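You operate a simulated robot arm through the tools that you are given. There is no shell and no other tool. Be economical: measure what you need, move in short steps, check, and stop when the job is done.

You are at the controls of a simulated robot arm. One attempt, no reset.

Task
Put the green pot on the round tray, give it 2 pumps of sesame and lid it.
Fine: set it opposite the brown pot; turn it round to the yellow marker.

It is judged by the outcome, as a careful person would: the job done as asked, and still so three seconds after it is handed in. It fails if anything else is knocked over, pushed out of place, dropped, spilled or broken. Lids that push on must go on centred and level and be pressed home; caps that screw on are set level and turned clockwise until they are tight.

Robot
A 6-joint arm with a two-finger parallel gripper, fixed in place. Base frame: the origin is at the foot of the arm, x ahead of it, y to its left, z up; the work surface is at about z = 760. Units: mm, degrees, N and s.
With the tool pointing down near the work surface it reaches from about 260 to 680 mm from the base axis. Its first joint turns from -66.0 to 66.0 degrees. Payload 2.9 kg.
The tool frame sits at the grasp point between the pads (the TCP): z along the fingers, y along the line on which they close. The tips reach 30 mm beyond it. Largest opening 110 mm; finger width 20, thickness 10; the body of the gripper, 48 by 112 mm, starts 55 mm behind the TCP.
Orientation is that of the tool frame in the base frame, as a unit quaternion [w, x, y, z]. With the fingers straight down and closing along the base's y, the tool's x points along the base's -x, its y along +y and its z along -z.

Tools
- The arm moves only by the tool step_arm. Its argument "steps" is one flat list of numbers, 7 for each row, row after row: the shift along the base's x, y, z in units of 40 mm (1.0 is 40 mm), then the turn, a rotation vector about the base's x, y, z in units of 8 degrees (1.0 is 8 degrees), then the finger opening in m, from 0 to 0.11. In form: [tx, ty, tz, ax, ay, az, grip, tx, ty, tz, ax, ay, az, grip, ...]. A call has 1 to 8 rows; each row shifts and turns the commanded pose from where the row before left it. A call with a number of a shift or a turn outside -1 to 1 is refused whole. Each row takes 0.2 s and may step no farther than 50 mm and 8.6 degrees from the row before; otherwise, or with a gripper value out of range, the whole call is refused. A pose out of reach is approached as far as the arm can. The call stops where the force on the tool passes 40 N (or 10 N more than at its start, if that is more) or the arm is blocked; 0.2 s more then pass. Each finger travels about 108 mm/s and halts on what it meets, pressing with about 44 N; the grip force reading is that of the motor and also rises with nothing between the fingers. The clock runs only during rows and for 0.2 s after the last one: add rows that do not move to give the fingers time. It gives the time, the measured TCP pose, the force on the tool (base axes), the opening and the grip force at its end, in the units of the frame above (readings bear some noise), with the torque about the TCP (base axes, N m) and any sound that the robot's microphone picked up.
- Cameras (640 x 400 px; columns grow to the right, rows downward): "scene" is fixed at [85.7, 423.2, 1385.5]; the picture's right is [-0.76, -0.65, 0.00], its down [-0.35, 0.41, -0.84] and it looks along [0.54, -0.64, -0.54] (base axes); focal length 304 px, centre (320, 200). "wrist" rides on the gripper at [72, 17, -103] in the tool frame; the picture's right is [-0.23, 0.97, 0.00], its down [-0.76, -0.18, -0.62] and it looks along [-0.61, -0.14, 0.78] (tool axes); focal length 222 px, centre (320, 200). There is no depth. A picture from a camera that has moved, and an enlarged one, comes with that camera's place and axes in the base frame and with its lens. The place of the scene camera against the robot may be out by one fixed shift of up to 18 mm in any direction.
- grab_frame(camera): a new picture of that camera. No time passes.
- close_up(camera, box): a new picture of the part [left, top, right, bottom] of that camera's present view, enlarged. No time passes.
- hand_in(): hands the job in; it is judged then, once.

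Work in short steps. Places have to be worked out from the pictures, the camera data and where the tool is seen: move nearer, look again, correct. Check each grasp and each placing, and mend what went wrong. You have 120 turns and 68 pictures in all, those below and enlarged ones among them. Open the gripper and draw the arm clear of the work before you hand the job in, unless the task says otherwise; then end with one line.

The tools are called after "Request:" as name(argument=value, ...) on one line, values as JSON. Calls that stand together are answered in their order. step_arm: Moves the arm, as the interface text tells. Its arguments: {"type":"object","properties":{"steps":{"type":"array"}},"required":["steps"]} The other tools are called the same way: grab_frame (camera) takes a picture; close_up (camera, box) takes an enlarged picture of a part of a camera's view; hand_in () hands the job in.

At the start:

```text
time: 0.0
ee_pos: [446.1, 24.1, 1132.1]
orientation: [0.0, 0.0, 1.0, 0.0]
contact_force: [-0.5, -0.3, 0.8]
ft_torque: [0.0, 0.0, -0.02]
grip_width: 109.8
gripper_force: 0.0
```

scene: 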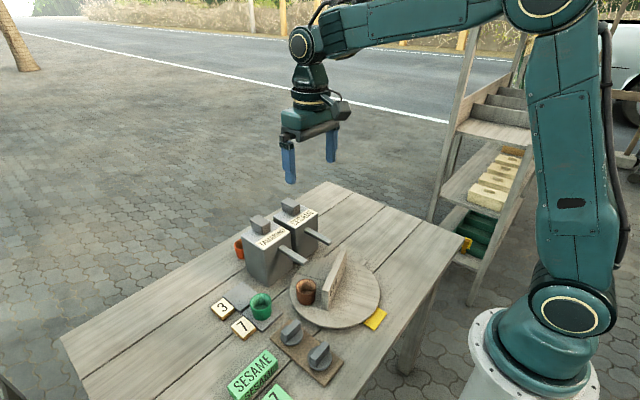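
wrist: 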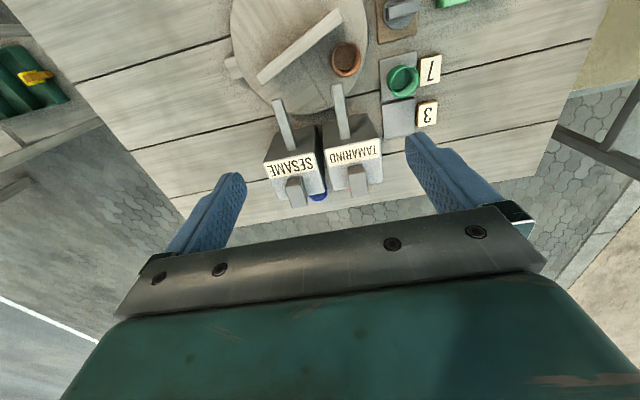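

I'll look at the table in detail with close-ups first.

Request:
close_up(camera="scene", box=[200, 180, 420, 320])

Request:
close_up(camera="scene", box=[200, 280, 400, 400])

Request:
close_up(camera="wrist", box=[210, 0, 470, 220])

```text
2.86 times, centred on (310, 250) of scene
camera zoom: at [85.7, 423.2, 1385.5], right [-0.76, -0.65, 0.0], down [-0.35, 0.41, -0.84], along [0.54, -0.64, -0.54], focal length 869 px, centre (349, 57)
```

zoom: 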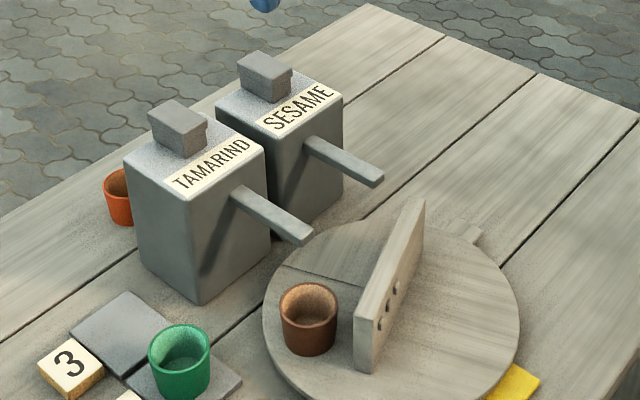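

```text
3.20 times, centred on (300, 340) of scene
camera zoom: at [85.7, 423.2, 1385.5], right [-0.76, -0.65, 0.0], down [-0.35, 0.41, -0.84], along [0.54, -0.64, -0.54], focal length 973 px, centre (384, -248)
```

zoom: 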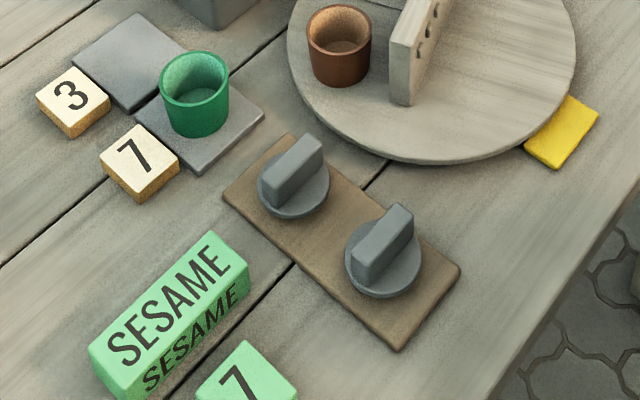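

```text
1.82 times, centred on (340, 110) of wrist
camera zoom: at [373.4, 40.5, 1235.5], right [0.23, 0.97, 0.0], down [0.76, -0.18, 0.62], along [0.61, -0.14, -0.78], focal length 404 px, centre (284, 364)
```

zoom: 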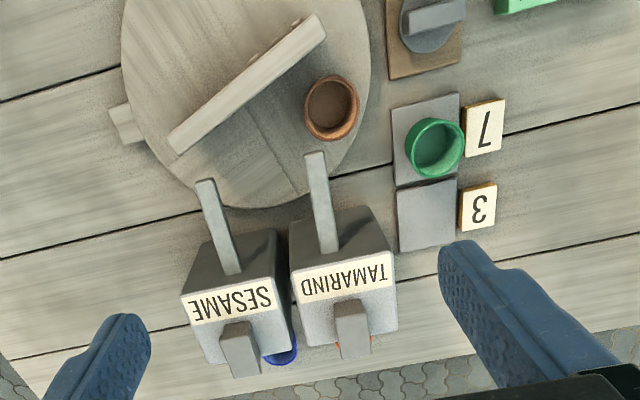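

The tray centre is roughly at (390,-10), with the green pot at about (486,165). I'm moving back to bring the whole table into the wrist view.

Request:
step_arm(steps=[-1, 0, 0, 0, 0, 0, 0.11, -1, 0, 0, 0, 0, 0, 0.11, -1, 0, 0, 0, 0, 0, 0.11, -0.5, 0, 0, 0, 0, 0, 0.11])

Request:
grab_frame(camera="wrist")

```text
time: 1.0
ee_pos: [303.5, 24.8, 1130.3]
orientation: [0.0, 0.0, 1.0, 0.0]
contact_force: [-0.6, 0.2, 0.5]
ft_torque: [-0.01, 0.01, 0.0]
grip_width: 110.0
gripper_force: 0.0
```

```text
62 pictures are left
camera wrist: at [231.9, 41.7, 1233.8], right [0.23, 0.97, 0.0], down [0.76, -0.18, 0.62], along [0.61, -0.14, -0.78], focal length 222 px, centre (320, 200)
```

wrist: 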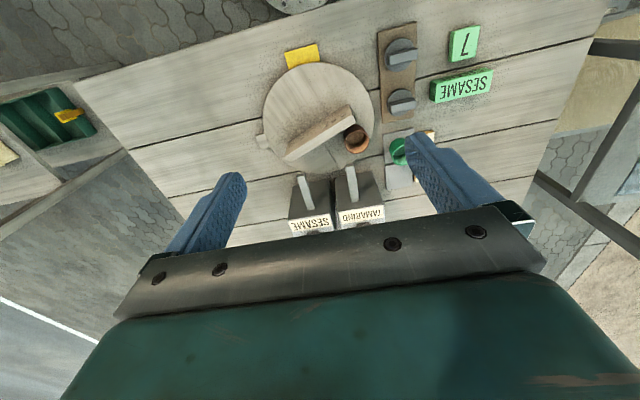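

Request:
close_up(camera="wrist", box=[240, 20, 500, 240])

```text
1.82 times, centred on (370, 130) of wrist
camera zoom: at [231.9, 41.7, 1233.8], right [0.23, 0.97, 0.0], down [0.76, -0.18, 0.62], along [0.61, -0.14, -0.78], focal length 404 px, centre (229, 327)
```

zoom: 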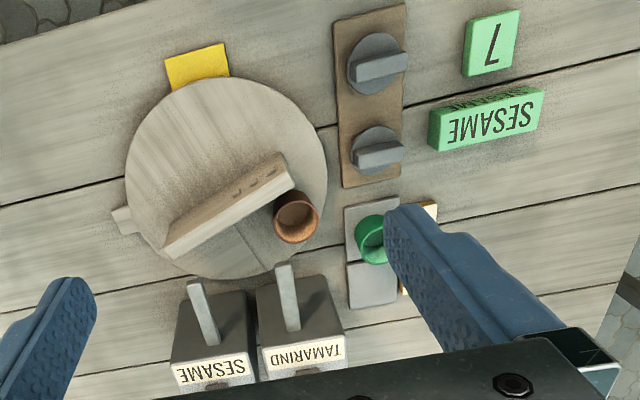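

The layout now reads as follows:

| Item | Position (mm) |
|---|---|
| Tray centre | about (399,1), radius 115 |
| Brown pot | about (424,73) |
| Spot opposite the brown pot | about (374,-71) |
| Sesame spout tip | about (451,-48), z 868 |
| Yellow marker | about (272,5) |

I'm going above the green pot with the fingers turned to close along x.

Request:
step_arm(steps=[0.38, 0.29, -0.35, 0, 0, 0.9375, 0.09, 0.38, 0.29, -0.35, 0, 0, 0.9375, 0.09, 0.38, 0.29, -0.35, 0, 0, 0.9375, 0.09, 0.38, 0.29, -0.35, 0, 0, 0.9375, 0.09, 0.38, 0.29, -0.35, 0, 0, 0.9375, 0.09, 0.38, 0.29, -0.35, 0, 0, 0.9375, 0.09])

Request:
step_arm(steps=[0.38, 0.29, -0.35, 0, 0, 0.9375, 0.09, 0.38, 0.29, -0.35, 0, 0, 0.9375, 0.09, 0.38, 0.29, -0.35, 0, 0, 0.9375, 0.09, 0.38, 0.29, -0.35, 0, 0, 0.9375, 0.09, 0.38, 0.29, -0.35, 0, 0, 0.9375, 0.09, 0.38, 0.29, -0.35, 0, 0, 0.9375, 0.09])

Request:
grab_frame(camera="wrist")

```text
time: 2.4
ee_pos: [394.3, 93.6, 1049.3]
orientation: [-0.001, -0.384, 0.923, 0.001]
contact_force: [0.4, 0.5, 0.2]
ft_torque: [0.0, 0.02, -0.01]
grip_width: 89.9
gripper_force: 0.1
```

```text
time: 3.8
ee_pos: [487.9, 164.3, 964.9]
orientation: [0.0, 0.708, -0.707, -0.001]
contact_force: [-0.3, 0.4, 0.1]
ft_torque: [0.0, 0.04, -0.02]
grip_width: 90.1
gripper_force: 0.0
```

```text
60 pictures are left
camera wrist: at [470.7, 91.8, 1066.5], right [-0.97, 0.22, 0.0], down [0.18, 0.76, 0.62], along [0.14, 0.61, -0.78], focal length 222 px, centre (320, 200)
```

wrist: 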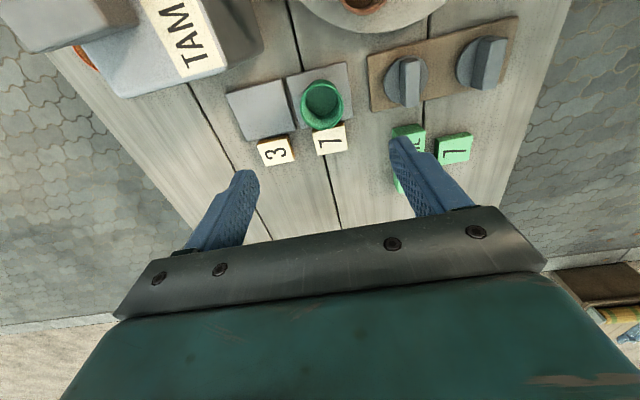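

The pot rim is seen at about (484,161). I'm descending partway and re-checking.

Request:
step_arm(steps=[-0.04, -0.02, -0.9, 0, 0, 0, 0.09, -0.04, -0.02, -0.9, 0, 0, 0, 0.09])

Request:
grab_frame(camera="wrist")

Request:
close_up(camera="scene", box=[180, 200, 400, 340])

```text
time: 4.4
ee_pos: [481.6, 162.1, 890.7]
orientation: [0.001, 0.707, -0.707, 0.0]
contact_force: [0.2, 0.1, -0.3]
ft_torque: [-0.01, -0.03, 0.0]
grip_width: 89.8
gripper_force: 0.0
```

```text
59 pictures are left
camera wrist: at [466.0, 90.4, 993.7], right [-0.97, 0.23, 0.0], down [0.18, 0.76, 0.62], along [0.14, 0.61, -0.78], focal length 222 px, centre (320, 200)
```

wrist: 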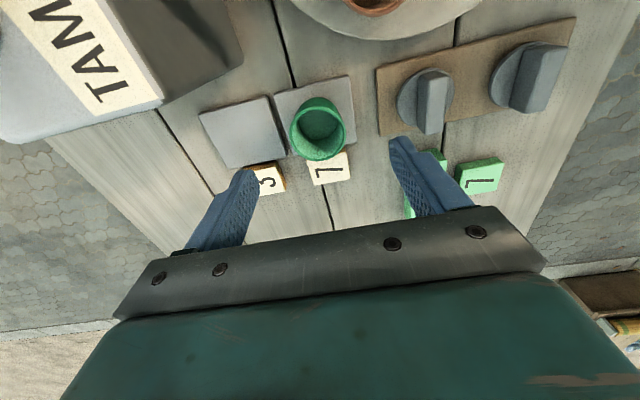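

```text
2.86 times, centred on (290, 270) of scene
camera zoom: at [85.8, 423.2, 1385.5], right [-0.76, -0.65, 0.0], down [-0.35, 0.41, -0.84], along [0.54, -0.64, -0.54], focal length 869 px, centre (406, 0)
```

zoom: 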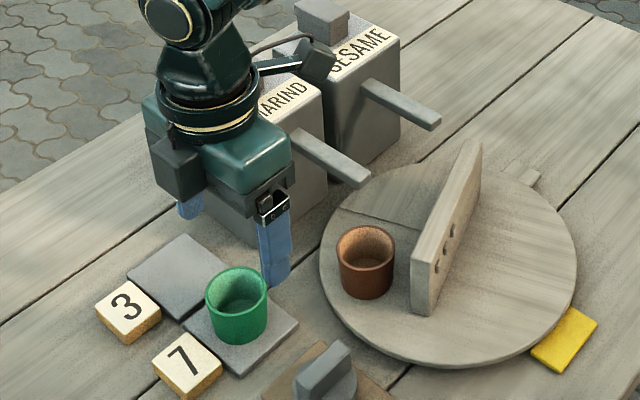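

I need the pot centre more exactly, and I want to turn the tool a little so the camera stays well clear of the spouts. I'm turning back 24° and taking an enlarged look.

Request:
step_arm(steps=[0, 0, 0, 0, 0, -1, 0.09, 0, 0, 0, 0, 0, -1, 0.09, 0, 0, 0, 0, 0, -1, 0.09])

Request:
close_up(camera="wrist", box=[220, 60, 420, 200])

```text
time: 5.2
ee_pos: [484.7, 161.1, 893.0]
orientation: [-0.001, -0.544, 0.839, 0.0]
contact_force: [-0.4, -0.2, 1.1]
ft_torque: [0.01, 0.02, -0.05]
grip_width: 89.6
gripper_force: 0.0
```

```text
2.86 times, centred on (320, 130) of wrist
camera zoom: at [439.2, 102.5, 995.1], right [-0.8, 0.61, 0.0], down [0.47, 0.62, 0.62], along [0.38, 0.5, -0.78], focal length 635 px, centre (320, 400)
```

zoom: 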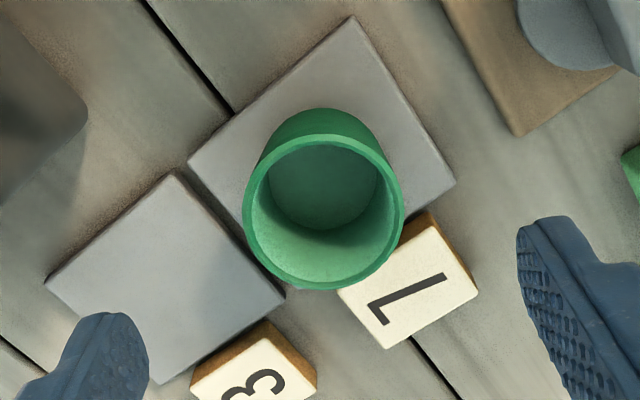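

The rim and the tile centre agree on about (485,164), rim diameter about 50 and rim z about 808. I'm narrowing the fingers a little and descending around the pot.

Request:
step_arm(steps=[0, 0.06, 0, 0, 0, 0, 0.076, 0, 0, -0.8, 0, 0, 0, 0.076, 0, 0, -0.8, 0, 0, 0, 0.076, 0, 0, -0.4, 0, 0, 0, 0.076])

Request:
grab_frame(camera="wrist")

Request:
close_up(camera="scene", box=[180, 200, 400, 340])

```text
time: 6.2
ee_pos: [484.6, 160.7, 814.9]
orientation: [0.0, -0.545, 0.838, 0.0]
contact_force: [-0.6, 0.9, -0.2]
ft_torque: [-0.01, -0.01, -0.04]
grip_width: 76.0
gripper_force: 0.0
```

```text
56 pictures are left
camera wrist: at [440.0, 103.0, 916.1], right [-0.8, 0.6, 0.0], down [0.47, 0.62, 0.62], along [0.38, 0.5, -0.78], focal length 222 px, centre (320, 200)
```

wrist: 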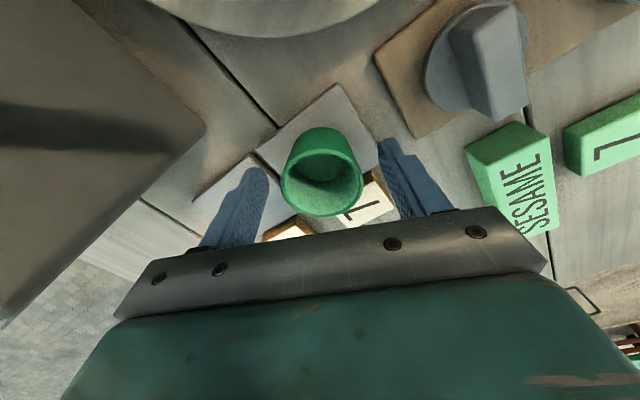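

```text
2.86 times, centred on (290, 270) of scene
camera zoom: at [85.7, 423.2, 1385.5], right [-0.76, -0.65, 0.0], down [-0.35, 0.41, -0.84], along [0.54, -0.64, -0.54], focal length 869 px, centre (406, 0)
```

zoom: 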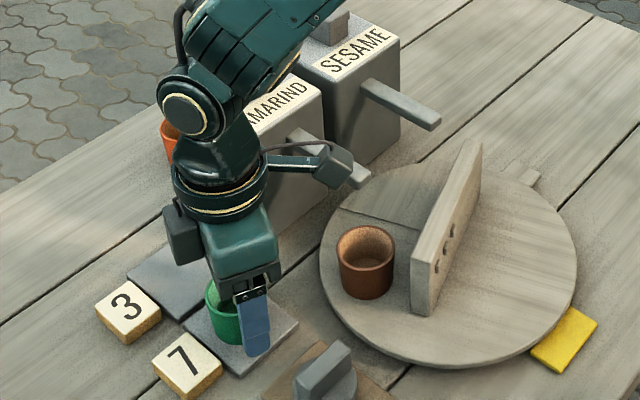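

The rim centre is at (484,162), so the tool is aligned. I'm going down 16 mm and closing gently.

Request:
step_arm(steps=[0, 0.04, -0.4, 0, 0, 0, 0.076, 0, 0, 0, 0, 0, 0, 0.06, 0, 0, 0, 0, 0, 0, 0.04, 0, 0, 0, 0, 0, 0, 0.04])

```text
time: 7.2
ee_pos: [484.9, 165.0, 798.4]
orientation: [0.001, -0.545, 0.839, 0.001]
contact_force: [-1.7, 4.0, 15.8]
ft_torque: [0.16, 0.55, -0.21]
grip_width: 47.9
gripper_force: 43.4
```

Gripped at 48 mm. I'm lifting straight up and checking.

Request:
step_arm(steps=[0, 0, 0.3, 0, 0, 0, 0.04, 0, 0, 0.6, 0, 0, 0, 0.04, 0, 0, 0.8, 0, 0, 0, 0.04, 0, 0, 0.8, 0, 0, 0, 0.04])

Request:
grab_frame(camera="wrist")

Request:
close_up(camera="scene", box=[180, 200, 400, 340])

```text
time: 8.2
ee_pos: [484.1, 166.0, 900.0]
orientation: [0.0, -0.545, 0.839, -0.001]
contact_force: [-0.3, -0.2, 0.1]
ft_torque: [0.04, 0.01, -0.02]
grip_width: 47.9
gripper_force: 44.4
```

```text
54 pictures are left
camera wrist: at [440.6, 107.6, 1001.6], right [-0.8, 0.6, 0.0], down [0.47, 0.62, 0.62], along [0.38, 0.5, -0.78], focal length 222 px, centre (320, 200)
```

wrist: 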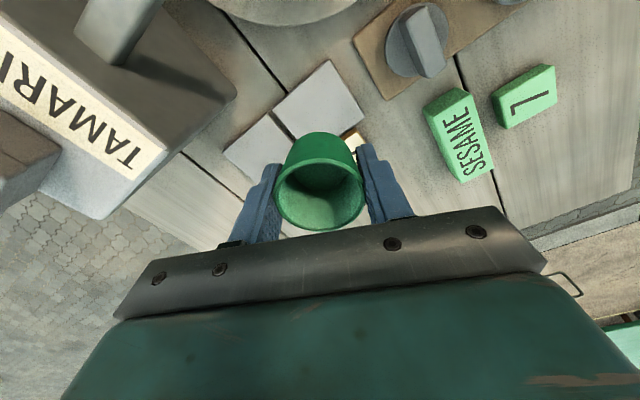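

```text
2.86 times, centred on (290, 270) of scene
camera zoom: at [85.7, 423.2, 1385.5], right [-0.76, -0.65, 0.0], down [-0.35, 0.41, -0.84], along [0.54, -0.64, -0.54], focal length 869 px, centre (406, 0)
```

zoom: 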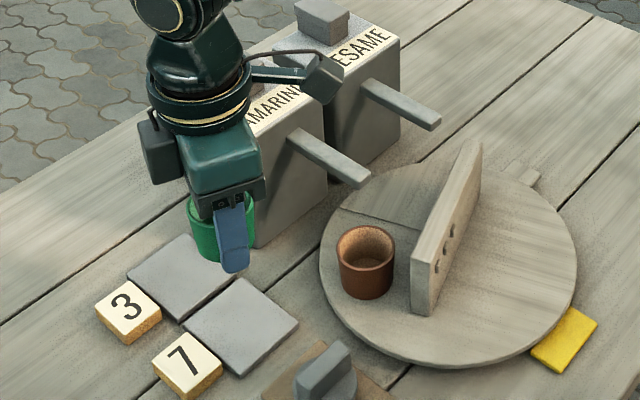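

The pot is held level. I'm moving it up and back over the front of the tray, turning toward the placing angle, to measure the tray closely.

Request:
step_arm(steps=[-0.64, -0.3, 0.42, 0, 0, -0.98, 0.04, -0.64, -0.44, 0.42, 0, 0, -0.98, 0.04, -0.64, -0.44, 0.42, 0, 0, -0.98, 0.04, -0.64, -0.44, 0.42, 0, 0, -0.98, 0.04, -0.64, -0.44, 0.42, 0, 0, -0.98, 0.04, -0.64, -0.5, 0.42, 0, 0, -0.98, 0.04])

Request:
grab_frame(camera="wrist")

```text
time: 9.6
ee_pos: [328.9, 62.7, 999.5]
orientation: [0.0, -0.163, 0.987, 0.0]
contact_force: [-0.2, 1.2, -0.3]
ft_torque: [0.02, 0.01, 0.01]
grip_width: 47.6
gripper_force: 43.8
```

```text
52 pictures are left
camera wrist: at [254.8, 55.9, 1102.8], right [-0.1, 1.0, 0.0], down [0.78, 0.08, 0.62], along [0.62, 0.06, -0.78], focal length 222 px, centre (320, 200)
```

wrist: 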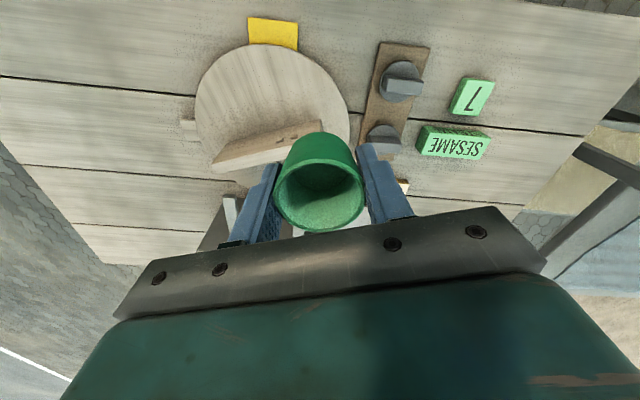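

Request:
close_up(camera="wrist", box=[170, 0, 370, 200])

Request:
close_up(camera="scene", box=[270, 220, 410, 340])

```text
2.00 times, centred on (270, 100) of wrist
camera zoom: at [254.8, 55.9, 1102.8], right [-0.1, 1.0, 0.0], down [0.78, 0.08, 0.62], along [0.62, 0.06, -0.78], focal length 444 px, centre (420, 400)
```

zoom: 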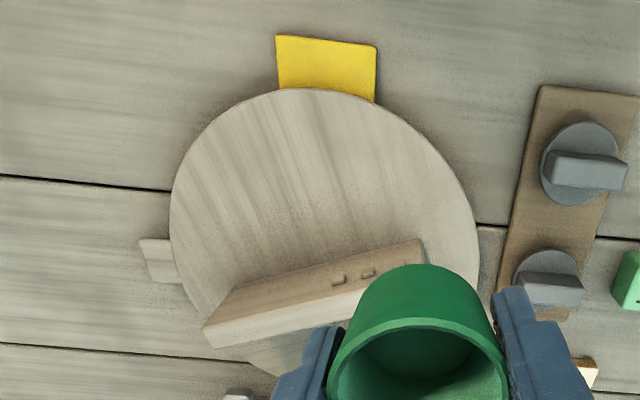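

```text
3.33 times, centred on (340, 280) of scene
camera zoom: at [85.7, 423.2, 1385.5], right [-0.76, -0.65, 0.0], down [-0.35, 0.41, -0.84], along [0.54, -0.64, -0.54], focal length 1014 px, centre (253, -67)
```

zoom: 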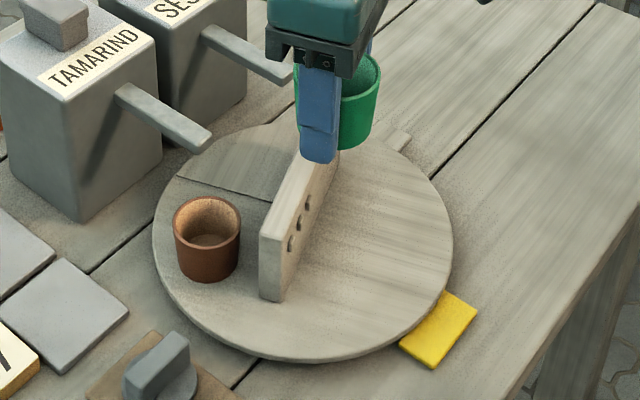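

Tray centre comes out at about (397,0), radius 115. The wall runs at 110° with its top at z≈838, and the brown pot is at (425,72.5). The opposite spot is (369,-72), so I'm moving above it.

Request:
step_arm(steps=[0.275, -0.84, 0, 0, 0, 0, 0.04, 0.275, -0.84, 0, 0, 0, 0, 0.04, 0.275, -0.84, 0, 0, 0, 0, 0.04, 0.275, -0.84, 0, 0, 0, 0, 0.04, 0, 0, -0.95, 0, 0, 0, 0.04, 0, 0, -0.95, 0, 0, 0, 0.04, 0, 0, -0.95, 0, 0, 0, 0.04])

Request:
grab_frame(camera="wrist")

Request:
close_up(camera="scene", box=[270, 160, 430, 320])

```text
time: 11.2
ee_pos: [375.3, -71.0, 879.6]
orientation: [0.0, -0.165, 0.986, -0.001]
contact_force: [0.2, 0.6, 0.1]
ft_torque: [-0.01, 0.02, 0.01]
grip_width: 47.9
gripper_force: 44.0
```

```text
49 pictures are left
camera wrist: at [300.8, -78.3, 982.1], right [-0.1, 0.99, 0.0], down [0.78, 0.08, 0.62], along [0.62, 0.06, -0.78], focal length 222 px, centre (320, 200)
```

wrist: 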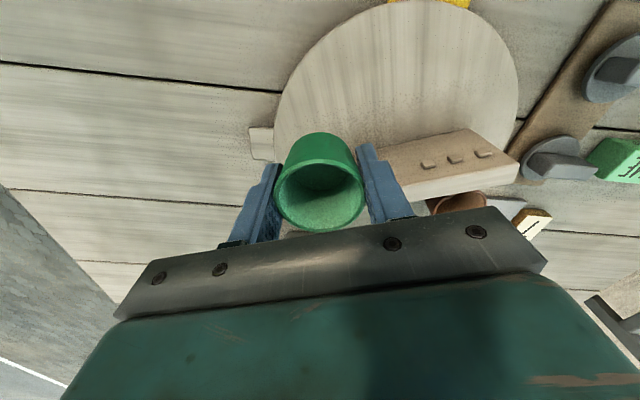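

```text
2.50 times, centred on (350, 240) of scene
camera zoom: at [85.7, 423.2, 1385.5], right [-0.76, -0.65, 0.0], down [-0.35, 0.41, -0.84], along [0.54, -0.64, -0.54], focal length 760 px, centre (245, 100)
```

zoom: 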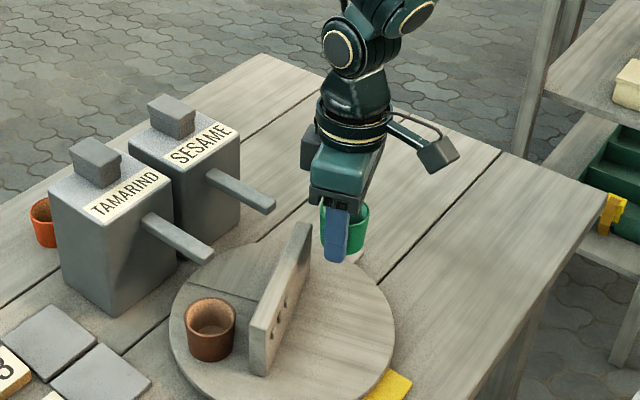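

There's a clear gap to the wall. I'm descending, then creeping to touchdown.

Request:
step_arm(steps=[-0.05, 0, -0.75, 0, 0, 0, 0.04, 0, 0, -0.7, 0, 0, 0, 0.04])

Request:
step_arm(steps=[0, 0, -0.1, 0, 0, 0, 0.04])

Request:
grab_frame(camera="wrist")

```text
time: 11.8
ee_pos: [372.4, -70.9, 823.7]
orientation: [0.0, -0.165, 0.986, 0.0]
contact_force: [0.0, -1.0, -0.7]
ft_torque: [-0.01, -0.02, -0.01]
grip_width: 47.8
gripper_force: 44.3
```

```text
time: 12.2
ee_pos: [372.3, -72.4, 819.9]
orientation: [0.0, -0.165, 0.986, -0.001]
contact_force: [1.1, 0.6, 0.0]
ft_torque: [-0.01, 0.01, 0.02]
grip_width: 47.9
gripper_force: 44.2
```

```text
47 pictures are left
camera wrist: at [298.8, -79.8, 923.0], right [-0.1, 0.99, 0.0], down [0.78, 0.08, 0.62], along [0.62, 0.06, -0.78], focal length 222 px, centre (320, 200)
```

wrist: 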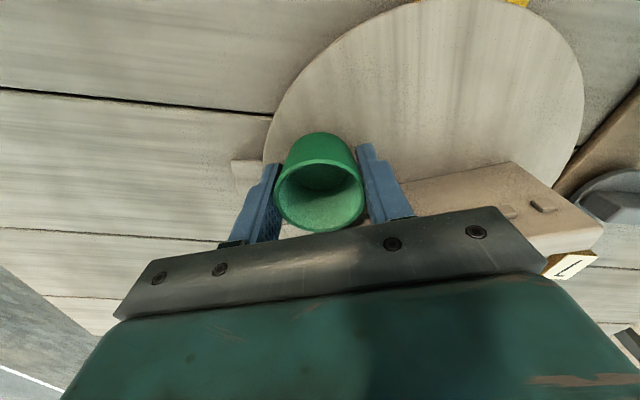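

Still no contact at 820. I'm creeping down 2 mm at a time until a light touch.

Request:
step_arm(steps=[0, 0, -0.06, 0, 0, 0, 0.04, 0, 0, -0.05, 0, 0, 0, 0.04])

Request:
step_arm(steps=[0, 0, -0.06, 0, 0, 0, 0.04])

Request:
step_arm(steps=[0, 0, -0.06, 0, 0, 0, 0.04])

```text
time: 12.8
ee_pos: [373.2, -71.5, 816.7]
orientation: [0.0, -0.165, 0.986, 0.0]
contact_force: [-1.2, 0.5, -0.2]
ft_torque: [0.01, 0.0, 0.03]
grip_width: 47.9
gripper_force: 43.4
```

```text
time: 13.2
ee_pos: [372.3, -71.0, 815.2]
orientation: [0.0, -0.165, 0.986, 0.0]
contact_force: [-0.2, 0.0, -0.7]
ft_torque: [0.0, 0.0, -0.01]
grip_width: 48.1
gripper_force: 43.8
```

```text
time: 13.6
ee_pos: [371.8, -71.7, 812.4]
orientation: [0.0, -0.165, 0.986, 0.0]
contact_force: [-0.3, -0.6, -0.9]
ft_torque: [0.0, -0.01, 0.0]
grip_width: 47.8
gripper_force: 43.7
```

Request:
step_arm(steps=[0, 0, -0.06, 0, 0, 0, 0.04])

Request:
step_arm(steps=[0, 0, -0.06, 0, 0, 0, 0.04])

Request:
step_arm(steps=[0, 0, -0.06, 0, 0, 0, 0.04])

```text
time: 14.0
ee_pos: [373.8, -71.5, 810.2]
orientation: [-0.001, -0.165, 0.986, 0.001]
contact_force: [-0.6, 0.0, -1.5]
ft_torque: [-0.01, 0.0, 0.0]
grip_width: 47.7
gripper_force: 43.9
```

```text
time: 14.4
ee_pos: [373.8, -72.0, 811.3]
orientation: [0.001, -0.165, 0.986, 0.0]
contact_force: [-6.4, 1.9, 33.9]
ft_torque: [0.38, 0.55, 0.41]
grip_width: 47.9
gripper_force: 43.6
```

```text
time: 14.7
ee_pos: [373.5, -71.9, 810.0]
orientation: [0.001, -0.165, 0.986, 0.0]
contact_force: [-1.9, 0.2, 7.3]
ft_torque: [0.06, 0.21, 0.14]
grip_width: 47.9
gripper_force: 44.1
stopped in row 1: the force on the tool passed its limit at 54 N (the readings are from after the stop); the commanded pose is now the measured one
```

It touched down at TCP z≈810, so the tray top is about 777. I'm opening to release and then rising.

Request:
step_arm(steps=[0, 0, 0, 0, 0, 0, 0.06, 0, 0, 0, 0, 0, 0, 0.078, 0, 0, 0, 0, 0, 0, 0.078])

Request:
step_arm(steps=[0, 0, 0.7, 0, 0, 0, 0.078, 0, 0, 0.9, 0, 0, 0, 0.078, 0, 0, 0.9, 0, 0, 0, 0.078, -0.5, 0.3, 0.9, 0, 0, 0, 0.078, -0.6, 0.5, 0.9, 0, 0, 0, 0.078])

Request:
grab_frame(camera="wrist")

Request:
close_up(camera="scene", box=[270, 220, 410, 340])

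```text
time: 15.5
ee_pos: [374.3, -72.3, 810.1]
orientation: [0.001, -0.166, 0.986, 0.0]
contact_force: [-2.7, -2.5, 15.1]
ft_torque: [0.29, 0.39, 0.23]
grip_width: 76.9
gripper_force: 0.1
```

```text
time: 16.7
ee_pos: [327.5, -42.0, 979.3]
orientation: [0.001, -0.165, 0.986, 0.0]
contact_force: [0.3, -0.2, -0.6]
ft_torque: [0.0, 0.0, -0.01]
grip_width: 77.6
gripper_force: 0.1
```

```text
46 pictures are left
camera wrist: at [254.1, -49.1, 1081.9], right [-0.1, 0.99, 0.0], down [0.78, 0.08, 0.62], along [0.62, 0.06, -0.78], focal length 222 px, centre (320, 200)
```

wrist: 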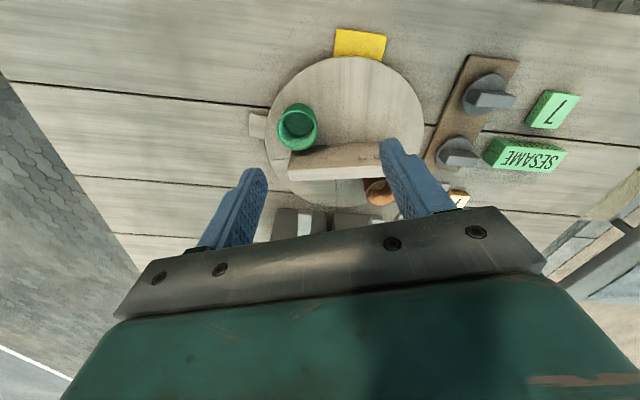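

```text
3.33 times, centred on (340, 280) of scene
camera zoom: at [85.8, 423.2, 1385.5], right [-0.76, -0.65, 0.0], down [-0.35, 0.41, -0.84], along [0.54, -0.64, -0.54], focal length 1014 px, centre (253, -67)
```

zoom: 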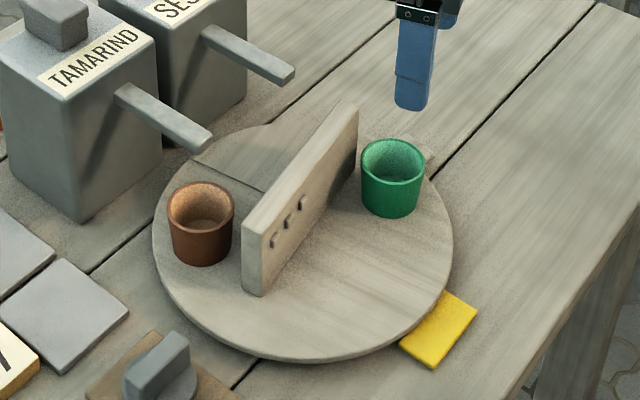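

The pot stands well, but the tray turned a few degrees on release, so it turns freely and carries the tab with it. I'm re-measuring pots and wall.

Request:
close_up(camera="wrist", box=[230, 20, 450, 240])

```text
1.82 times, centred on (340, 130) of wrist
camera zoom: at [254.1, -49.1, 1081.9], right [-0.1, 0.99, 0.0], down [0.78, 0.08, 0.62], along [0.62, 0.06, -0.78], focal length 404 px, centre (284, 327)
```

zoom: 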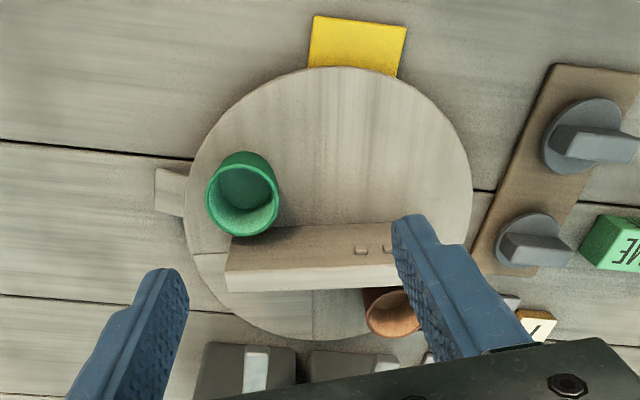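

Green pot is now at (358,-66) with the brown one opposite within a couple of degrees. The wall is at about 98°, centred on the tray. I'll grip the wall at the tray centre and turn the tray with it, so I'm moving above with the fingers square to the wall.

Request:
step_arm(steps=[0.136, 0.08, 0, 0, 0, -0.97, 0.06, 0.136, 0.08, 0, 0, 0, -0.97, 0.06, 0.136, 0.08, 0, 0, 0, -0.97, 0.06, 0.136, 0.08, 0, 0, 0, -0.97, 0.06, 0.136, 0.08, 0, 0, 0, -0.97, 0.06, 0.136, 0.08, 0, 0, 0, -0.97, 0.06, 0.136, 0.08, 0, 0, 0, -0.97, 0.06])

Request:
step_arm(steps=[0.136, 0.08, 0, 0, 0, -0.97, 0.06, 0.136, 0.08, 0, 0, 0, -0.97, 0.06, 0.136, 0.08, -0.2, 0, 0, -0.97, 0.06, 0.136, 0.08, -0.2, 0, 0, -0.97, 0.06, 0.136, 0.08, -0.5, 0, 0, -0.97, 0.06, 0.136, 0.08, -0.5, 0, 0, -0.97, 0.06, 0, 0, -0.5, 0, 0, 0, 0.06])

Request:
grab_frame(camera="wrist")

```text
time: 18.3
ee_pos: [366.8, -16.9, 981.8]
orientation: [0.001, 0.304, 0.953, 0.0]
contact_force: [0.5, 0.0, 0.0]
ft_torque: [0.0, 0.01, 0.03]
grip_width: 60.1
gripper_force: 0.1
```

```text
time: 19.9
ee_pos: [399.2, 0.9, 907.1]
orientation: [0.0, 0.655, 0.756, 0.0]
contact_force: [0.2, 0.1, 0.5]
ft_torque: [0.02, -0.02, 0.01]
grip_width: 60.2
gripper_force: 0.0
```

```text
43 pictures are left
camera wrist: at [406.9, 75.0, 1008.9], right [1.0, -0.09, 0.0], down [-0.07, -0.78, 0.62], along [-0.06, -0.62, -0.78], focal length 222 px, centre (320, 200)
```

wrist: 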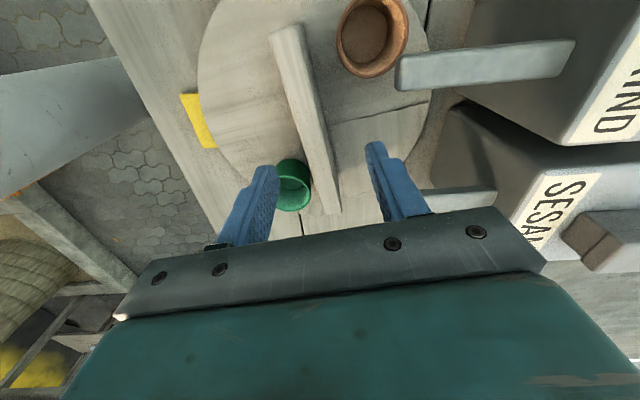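

The wall's midline comes out at about (396,1), 98°, which matches the tool. I'm descending over the wall and closing.

Request:
step_arm(steps=[-0.05, 0, -0.9, 0, 0, 0, 0.055, 0, 0, -0.9, 0, 0, 0, 0.055, 0, 0, -0.1, 0, 0, 0, 0.055])

Request:
step_arm(steps=[0, 0, 0, 0, 0, 0, 0.03, 0, 0, 0, 0, 0, 0, 0.005, 0, 0, 0, 0, 0, 0, 0.005])

Request:
grab_frame(camera="wrist")

```text
time: 20.7
ee_pos: [399.3, 1.6, 828.5]
orientation: [0.001, 0.655, 0.755, -0.001]
contact_force: [-0.8, -0.4, -1.2]
ft_torque: [0.01, 0.0, 0.04]
grip_width: 55.0
gripper_force: 0.1
```

```text
time: 21.5
ee_pos: [394.3, 1.5, 827.4]
orientation: [-0.003, 0.655, 0.755, -0.004]
contact_force: [-34.3, -2.6, 10.2]
ft_torque: [-0.07, -2.1, -0.04]
grip_width: 18.0
gripper_force: 44.6
```

```text
42 pictures are left
camera wrist: at [403.0, 76.1, 930.7], right [1.0, -0.09, -0.01], down [-0.06, -0.78, 0.63], along [-0.06, -0.62, -0.78], focal length 222 px, centre (320, 200)
```

wrist: 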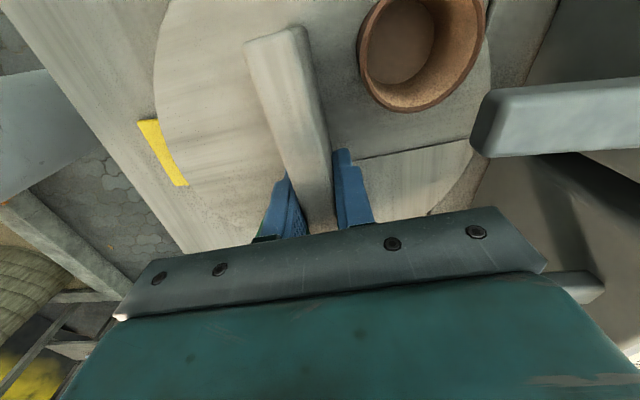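

The wall is gripped (18 mm thick) with its centre at x≈394, and the side load shows a 3–4 mm offset. I'm relaxing that, then starting to turn counter-clockwise.

Request:
step_arm(steps=[-0.09, 0, 0, 0, 0, 0, 0.005, 0, 0, 0, 0, 0, 0, 0.005])

Request:
step_arm(steps=[0, 0, 0, 0, 0, 0.8, 0.005, 0, 0, 0, 0, 0, 0.8, 0.005])

```text
time: 22.1
ee_pos: [394.1, 1.7, 828.4]
orientation: [-0.001, 0.655, 0.756, -0.002]
contact_force: [-13.3, -3.0, -15.3]
ft_torque: [0.4, -0.9, -0.01]
grip_width: 17.8
gripper_force: 45.3
```

```text
time: 22.7
ee_pos: [394.4, 0.7, 829.4]
orientation: [0.0, 0.567, 0.824, -0.001]
contact_force: [-13.5, -3.6, -22.1]
ft_torque: [0.43, -1.15, -0.05]
grip_width: 17.8
gripper_force: 44.6
```

The tray turns easily with the wall (about 12.7° so far). I'm easing the loads and continuing.

Request:
step_arm(steps=[-0.04, 0, -0.03, 0, 0, 0.9, 0.005, 0, 0, 0, 0, 0, 0.9, 0.005, 0, 0, 0, 0, 0, 0.9, 0.005, 0, 0, 0, 0, 0, 0.9, 0.005])

Request:
step_arm(steps=[0, 0, 0, 0, 0, 0.9, 0.005, 0, 0, 0, 0, 0, 0.9, 0.005, 0, 0, 0, 0, 0, 0.9, 0.005, 0, 0, 0, 0, 0, 0.9, 0.005])

Request:
grab_frame(camera="wrist")

Request:
close_up(camera="scene", box=[240, 180, 400, 320])

```text
time: 23.7
ee_pos: [393.9, 1.3, 828.3]
orientation: [0.002, 0.344, 0.939, -0.001]
contact_force: [5.7, -10.0, -30.9]
ft_torque: [0.35, 0.13, -0.03]
grip_width: 18.1
gripper_force: 44.8
```

```text
time: 24.7
ee_pos: [392.9, 1.1, 828.5]
orientation: [0.001, 0.099, 0.995, -0.002]
contact_force: [-1.9, -20.6, -13.4]
ft_torque: [1.01, -1.54, -0.09]
grip_width: 18.0
gripper_force: 44.8
```

```text
41 pictures are left
camera wrist: at [326.1, 31.7, 930.9], right [0.42, 0.91, 0.0], down [0.71, -0.32, 0.63], along [0.57, -0.26, -0.78], focal length 222 px, centre (320, 200)
```

wrist: 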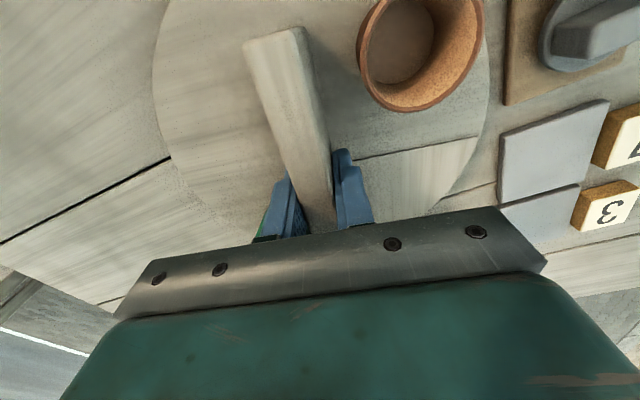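

```text
2.86 times, centred on (320, 250) of scene
camera zoom: at [85.8, 422.7, 1385.7], right [-0.76, -0.65, 0.0], down [-0.35, 0.41, -0.84], along [0.54, -0.64, -0.54], focal length 869 px, centre (320, 57)
```

zoom: 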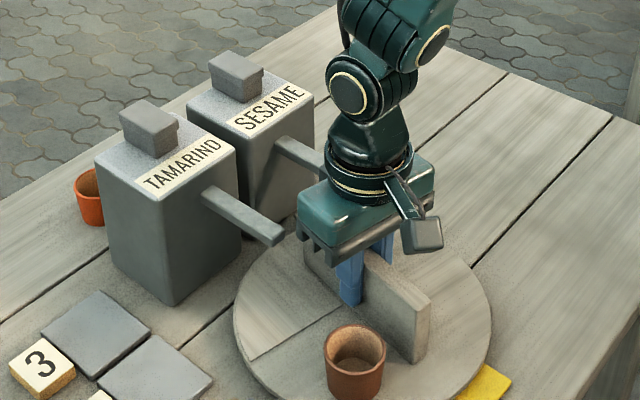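

70° turned so far. I'm turning the last 9–10°, easing the side load, then releasing and lifting to check the pot against the spout.

Request:
step_arm(steps=[0, -0.04, -0.02, 0, 0, 0.6, 0.005, 0, -0.02, 0, 0, 0, 0.6, 0.005, 0, 0, 0, 0, 0, 0, 0.005])

Request:
step_arm(steps=[0, 0, 0, 0, 0, 0, 0.03, 0, 0, 0, 0, 0, 0, 0.05, 0, 0, 0.5, 0, 0, 0, 0.05, 0, 0, 0.9, 0, 0, 0, 0.05, 0, 0, 0.9, 0, 0, 0, 0.05, -0.6, 0, 0.9, 0, 0, 0, 0.05, -0.6, 0, 0.9, 0, 0, 0, 0.05])

Request:
grab_frame(camera="wrist")

Request:
close_up(camera="scene", box=[240, 180, 400, 320])

```text
time: 25.5
ee_pos: [392.9, -0.0, 828.2]
orientation: [0.003, 0.014, 1.0, 0.0]
contact_force: [4.9, -5.8, 16.9]
ft_torque: [-0.39, 1.33, 0.02]
grip_width: 17.8
gripper_force: 44.5
```

```text
time: 27.1
ee_pos: [343.5, -2.0, 989.5]
orientation: [0.001, 0.016, 1.0, 0.0]
contact_force: [-0.2, 0.7, 0.1]
ft_torque: [0.03, 0.0, 0.03]
grip_width: 49.9
gripper_force: 0.1
```

```text
39 pictures are left
camera wrist: at [272.0, 17.0, 1091.9], right [0.26, 0.97, 0.0], down [0.75, -0.2, 0.62], along [0.6, -0.16, -0.78], focal length 222 px, centre (320, 200)
```

wrist: 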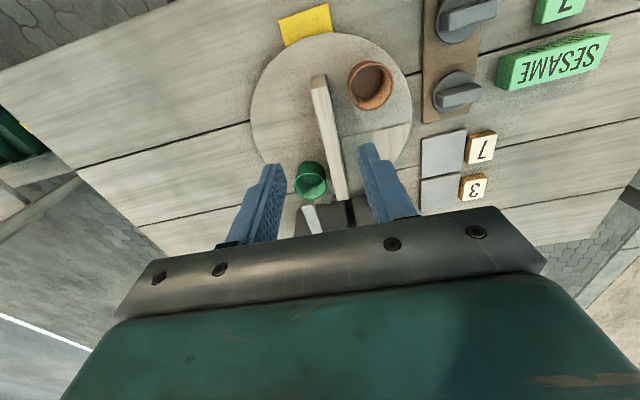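

```text
2.86 times, centred on (320, 250) of scene
camera zoom: at [85.7, 423.2, 1385.5], right [-0.76, -0.65, 0.0], down [-0.35, 0.41, -0.84], along [0.54, -0.64, -0.54], focal length 869 px, centre (320, 57)
```

zoom: 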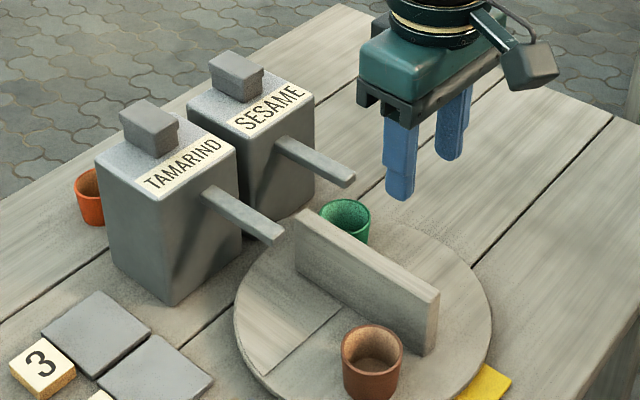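

Request:
close_up(camera="wrist", box=[250, 120, 390, 240])

Request:
close_up(camera="scene", box=[290, 200, 360, 260])

```text
3.33 times, centred on (320, 180) of wrist
camera zoom: at [272.0, 17.0, 1091.9], right [0.26, 0.97, 0.0], down [0.75, -0.2, 0.62], along [0.6, -0.16, -0.78], focal length 740 px, centre (320, 267)
```

zoom: 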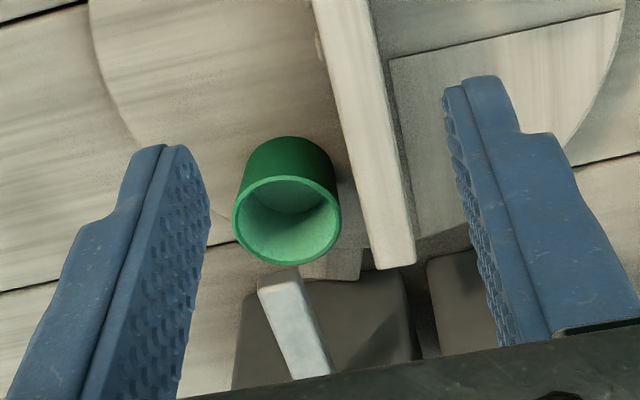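

```text
6.67 times, centred on (325, 230) of scene
camera zoom: at [85.7, 423.2, 1385.5], right [-0.76, -0.65, 0.0], down [-0.35, 0.41, -0.84], along [0.54, -0.64, -0.54], focal length 2028 px, centre (287, 0)
```

zoom: 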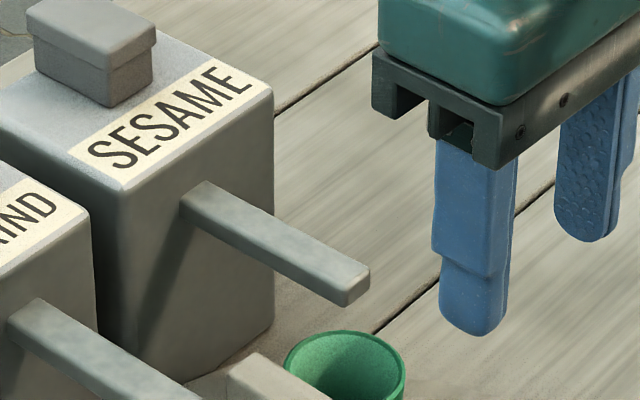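

The green pot is now centred at (450,-46), right under the sesame spout tip (about 446,-46). The sesame pump head is estimated at (587,-49) with its top at z≈926. I'm closing the fingers and moving above it.

Request:
step_arm(steps=[0.8, -0.16, 0.25, 0, 0, 0, 0, 0.8, -0.16, 0.25, 0, 0, 0, 0, 0.8, -0.16, 0.1, 0, 0, 0, 0, 0.8, -0.16, 0, 0, 0, 0, 0, 0.8, -0.16, 0, 0, 0, 0, 0, 0.8, -0.16, 0, 0, 0, 0, 0, 0.8, -0.16, 0, 0, 0, 0, 0])

Request:
grab_frame(camera="wrist")

Request:
close_up(camera="scene", box=[240, 140, 400, 260])

```text
time: 28.7
ee_pos: [569.0, -47.4, 1016.8]
orientation: [0.001, 0.016, 1.0, 0.0]
contact_force: [-0.1, 0.3, -1.0]
ft_torque: [0.02, -0.01, -0.01]
grip_width: 0.0
gripper_force: 37.6
```

```text
35 pictures are left
camera wrist: at [497.2, -27.1, 1118.9], right [0.26, 0.97, 0.0], down [0.75, -0.2, 0.62], along [0.6, -0.16, -0.78], focal length 222 px, centre (320, 200)
```

wrist: 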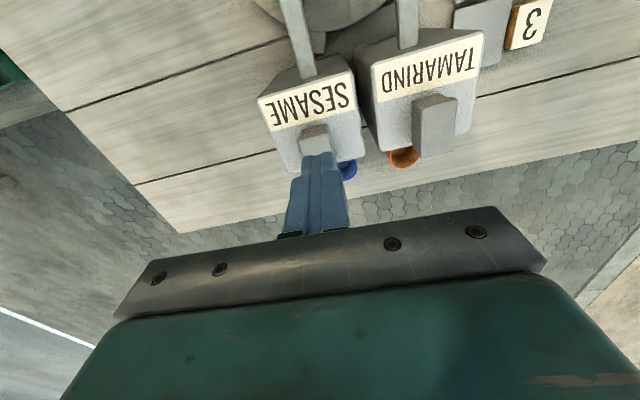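

```text
3.33 times, centred on (320, 200) of scene
camera zoom: at [85.7, 423.2, 1385.5], right [-0.76, -0.65, 0.0], down [-0.35, 0.41, -0.84], along [0.54, -0.64, -0.54], focal length 1014 px, centre (320, 200)
```

zoom: 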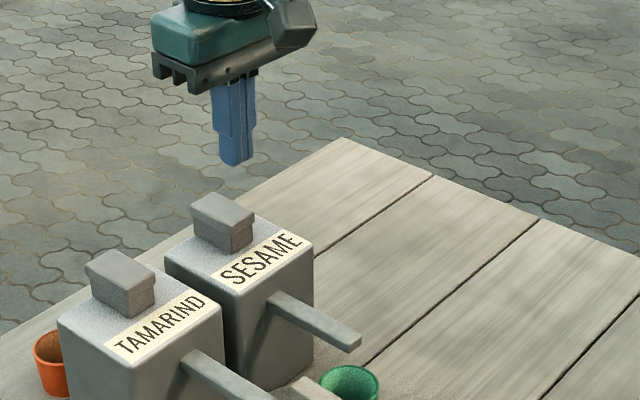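

Request:
close_up(camera="wrist", box=[240, 60, 480, 210])

Request:
close_up(camera="scene", box=[260, 170, 340, 230])

```text
2.67 times, centred on (360, 135) of wrist
camera zoom: at [497.2, -27.1, 1118.9], right [0.26, 0.97, 0.0], down [0.75, -0.2, 0.62], along [0.6, -0.16, -0.78], focal length 592 px, centre (213, 373)
```

zoom: 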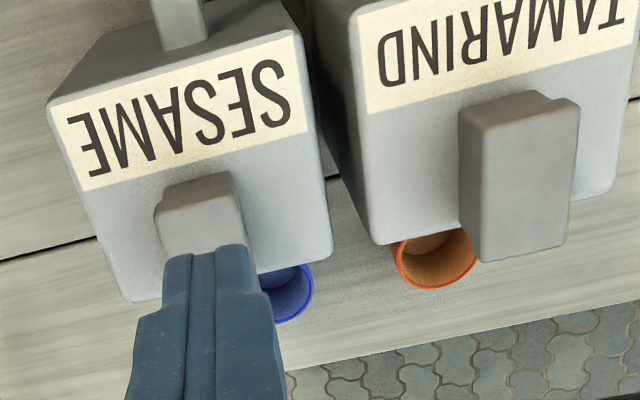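

```text
6.67 times, centred on (300, 200) of scene
camera zoom: at [85.7, 423.2, 1385.5], right [-0.76, -0.65, 0.0], down [-0.35, 0.41, -0.84], along [0.54, -0.64, -0.54], focal length 2028 px, centre (453, 200)
```

zoom: 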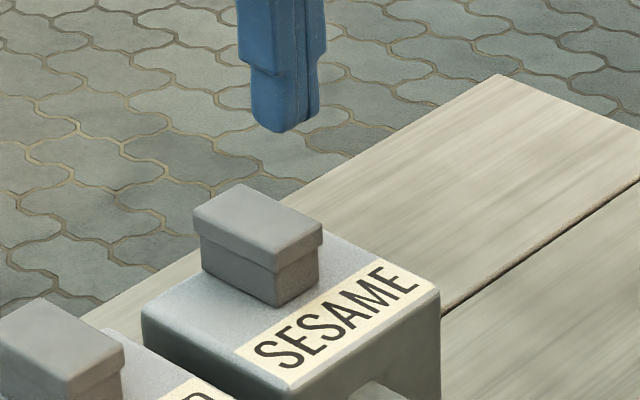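

The sesame cap is about 40×26 mm, centred at (590,-50). I'm aligning over it and descending to just above.

Request:
step_arm(steps=[0.52, -0.07, 0, 0, 0, 0, 0, 0, 0, -0.7, 0, 0, 0, 0, 0, 0, -0.35, 0, 0, 0, 0])

Request:
close_up(camera="scene", box=[260, 170, 340, 230])

Request:
close_up(camera="wrist", box=[240, 60, 480, 210])

```text
time: 29.5
ee_pos: [589.8, -49.9, 970.8]
orientation: [0.001, 0.017, 1.0, 0.0]
contact_force: [-0.7, -0.1, -0.5]
ft_torque: [-0.01, 0.0, 0.04]
grip_width: 0.0
gripper_force: 37.5
```

```text
6.67 times, centred on (300, 200) of scene
camera zoom: at [85.8, 423.2, 1385.5], right [-0.76, -0.65, 0.0], down [-0.35, 0.41, -0.84], along [0.54, -0.64, -0.54], focal length 2028 px, centre (453, 200)
```

zoom: 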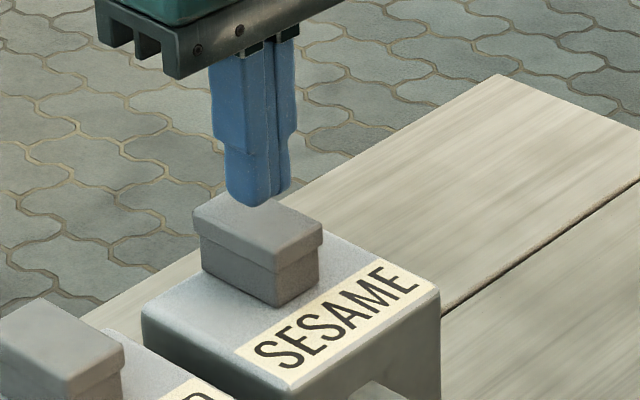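

```text
2.67 times, centred on (360, 135) of wrist
camera zoom: at [517.8, -29.7, 1075.1], right [0.26, 0.97, 0.0], down [0.75, -0.2, 0.63], along [0.6, -0.16, -0.78], focal length 592 px, centre (213, 373)
```

zoom: 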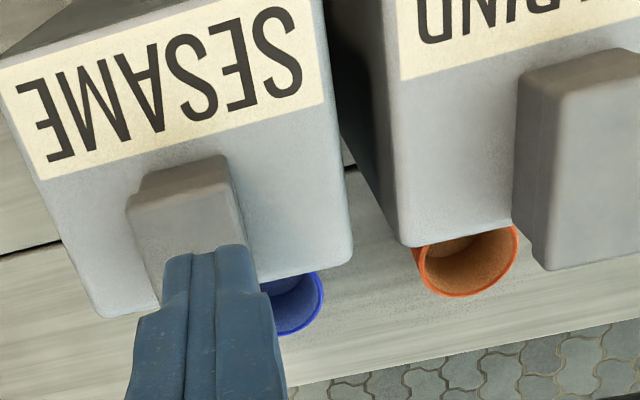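

The fingertip sits over the cap. I'm creeping down to find contact.

Request:
step_arm(steps=[0, 0, -0.12, 0, 0, 0, 0, 0, 0, -0.12, 0, 0, 0, 0])

Request:
step_arm(steps=[0, 0, -0.1, 0, 0, 0, 0])

Request:
step_arm(steps=[0, 0, -0.1, 0, 0, 0, 0])

```text
time: 30.1
ee_pos: [590.2, -49.3, 963.7]
orientation: [0.002, 0.016, 1.0, 0.0]
contact_force: [0.5, -0.3, -0.4]
ft_torque: [0.01, 0.0, -0.01]
grip_width: 0.0
gripper_force: 38.0
```

```text
time: 30.5
ee_pos: [590.3, -48.9, 957.8]
orientation: [0.002, 0.016, 1.0, 0.001]
contact_force: [-0.5, 0.3, 0.3]
ft_torque: [-0.02, 0.03, 0.0]
grip_width: 0.2
gripper_force: 37.5
```

```text
time: 30.9
ee_pos: [589.2, -48.2, 955.5]
orientation: [0.001, 0.017, 1.0, -0.001]
contact_force: [0.7, -0.6, 1.4]
ft_torque: [0.0, 0.0, 0.03]
grip_width: 0.0
gripper_force: 37.6
```

Request:
step_arm(steps=[0, 0, -0.1, 0, 0, 0, 0])

Request:
step_arm(steps=[0, 0, -0.1, 0, 0, 0, 0])

Request:
step_arm(steps=[0, 0, -0.1, 0, 0, 0, 0])

```text
time: 31.3
ee_pos: [589.2, -48.1, 951.1]
orientation: [0.001, 0.015, 1.0, 0.001]
contact_force: [0.7, -0.5, 1.8]
ft_torque: [0.0, -0.02, -0.01]
grip_width: 0.0
gripper_force: 37.9
```

```text
time: 31.7
ee_pos: [589.3, -47.5, 948.5]
orientation: [0.002, 0.015, 1.0, 0.0]
contact_force: [2.4, 0.6, 3.2]
ft_torque: [-0.01, -0.05, 0.0]
grip_width: 0.1
gripper_force: 38.2
```

```text
time: 32.1
ee_pos: [589.2, -47.1, 943.6]
orientation: [0.002, 0.016, 1.0, 0.0]
contact_force: [1.8, 3.9, 4.4]
ft_torque: [0.15, -0.01, -0.07]
grip_width: 0.0
gripper_force: 37.3
```

The force is rising gradually, as a pump spring would. I'm continuing the stroke.

Request:
step_arm(steps=[0, 0, -0.1, 0, 0, 0, 0])

Request:
step_arm(steps=[0, 0, -0.1, 0, 0, 0, 0])

```text
time: 32.5
ee_pos: [589.5, -48.0, 940.5]
orientation: [0.002, 0.016, 1.0, 0.0]
contact_force: [-2.1, 2.4, 8.7]
ft_torque: [0.0, 0.09, 0.04]
grip_width: 0.0
gripper_force: 38.1
```

```text
time: 32.9
ee_pos: [587.6, -49.1, 939.9]
orientation: [0.002, 0.017, 1.0, 0.001]
contact_force: [-10.4, 2.7, 30.2]
ft_torque: [0.08, 0.42, 0.01]
grip_width: 0.0
gripper_force: 37.7
```

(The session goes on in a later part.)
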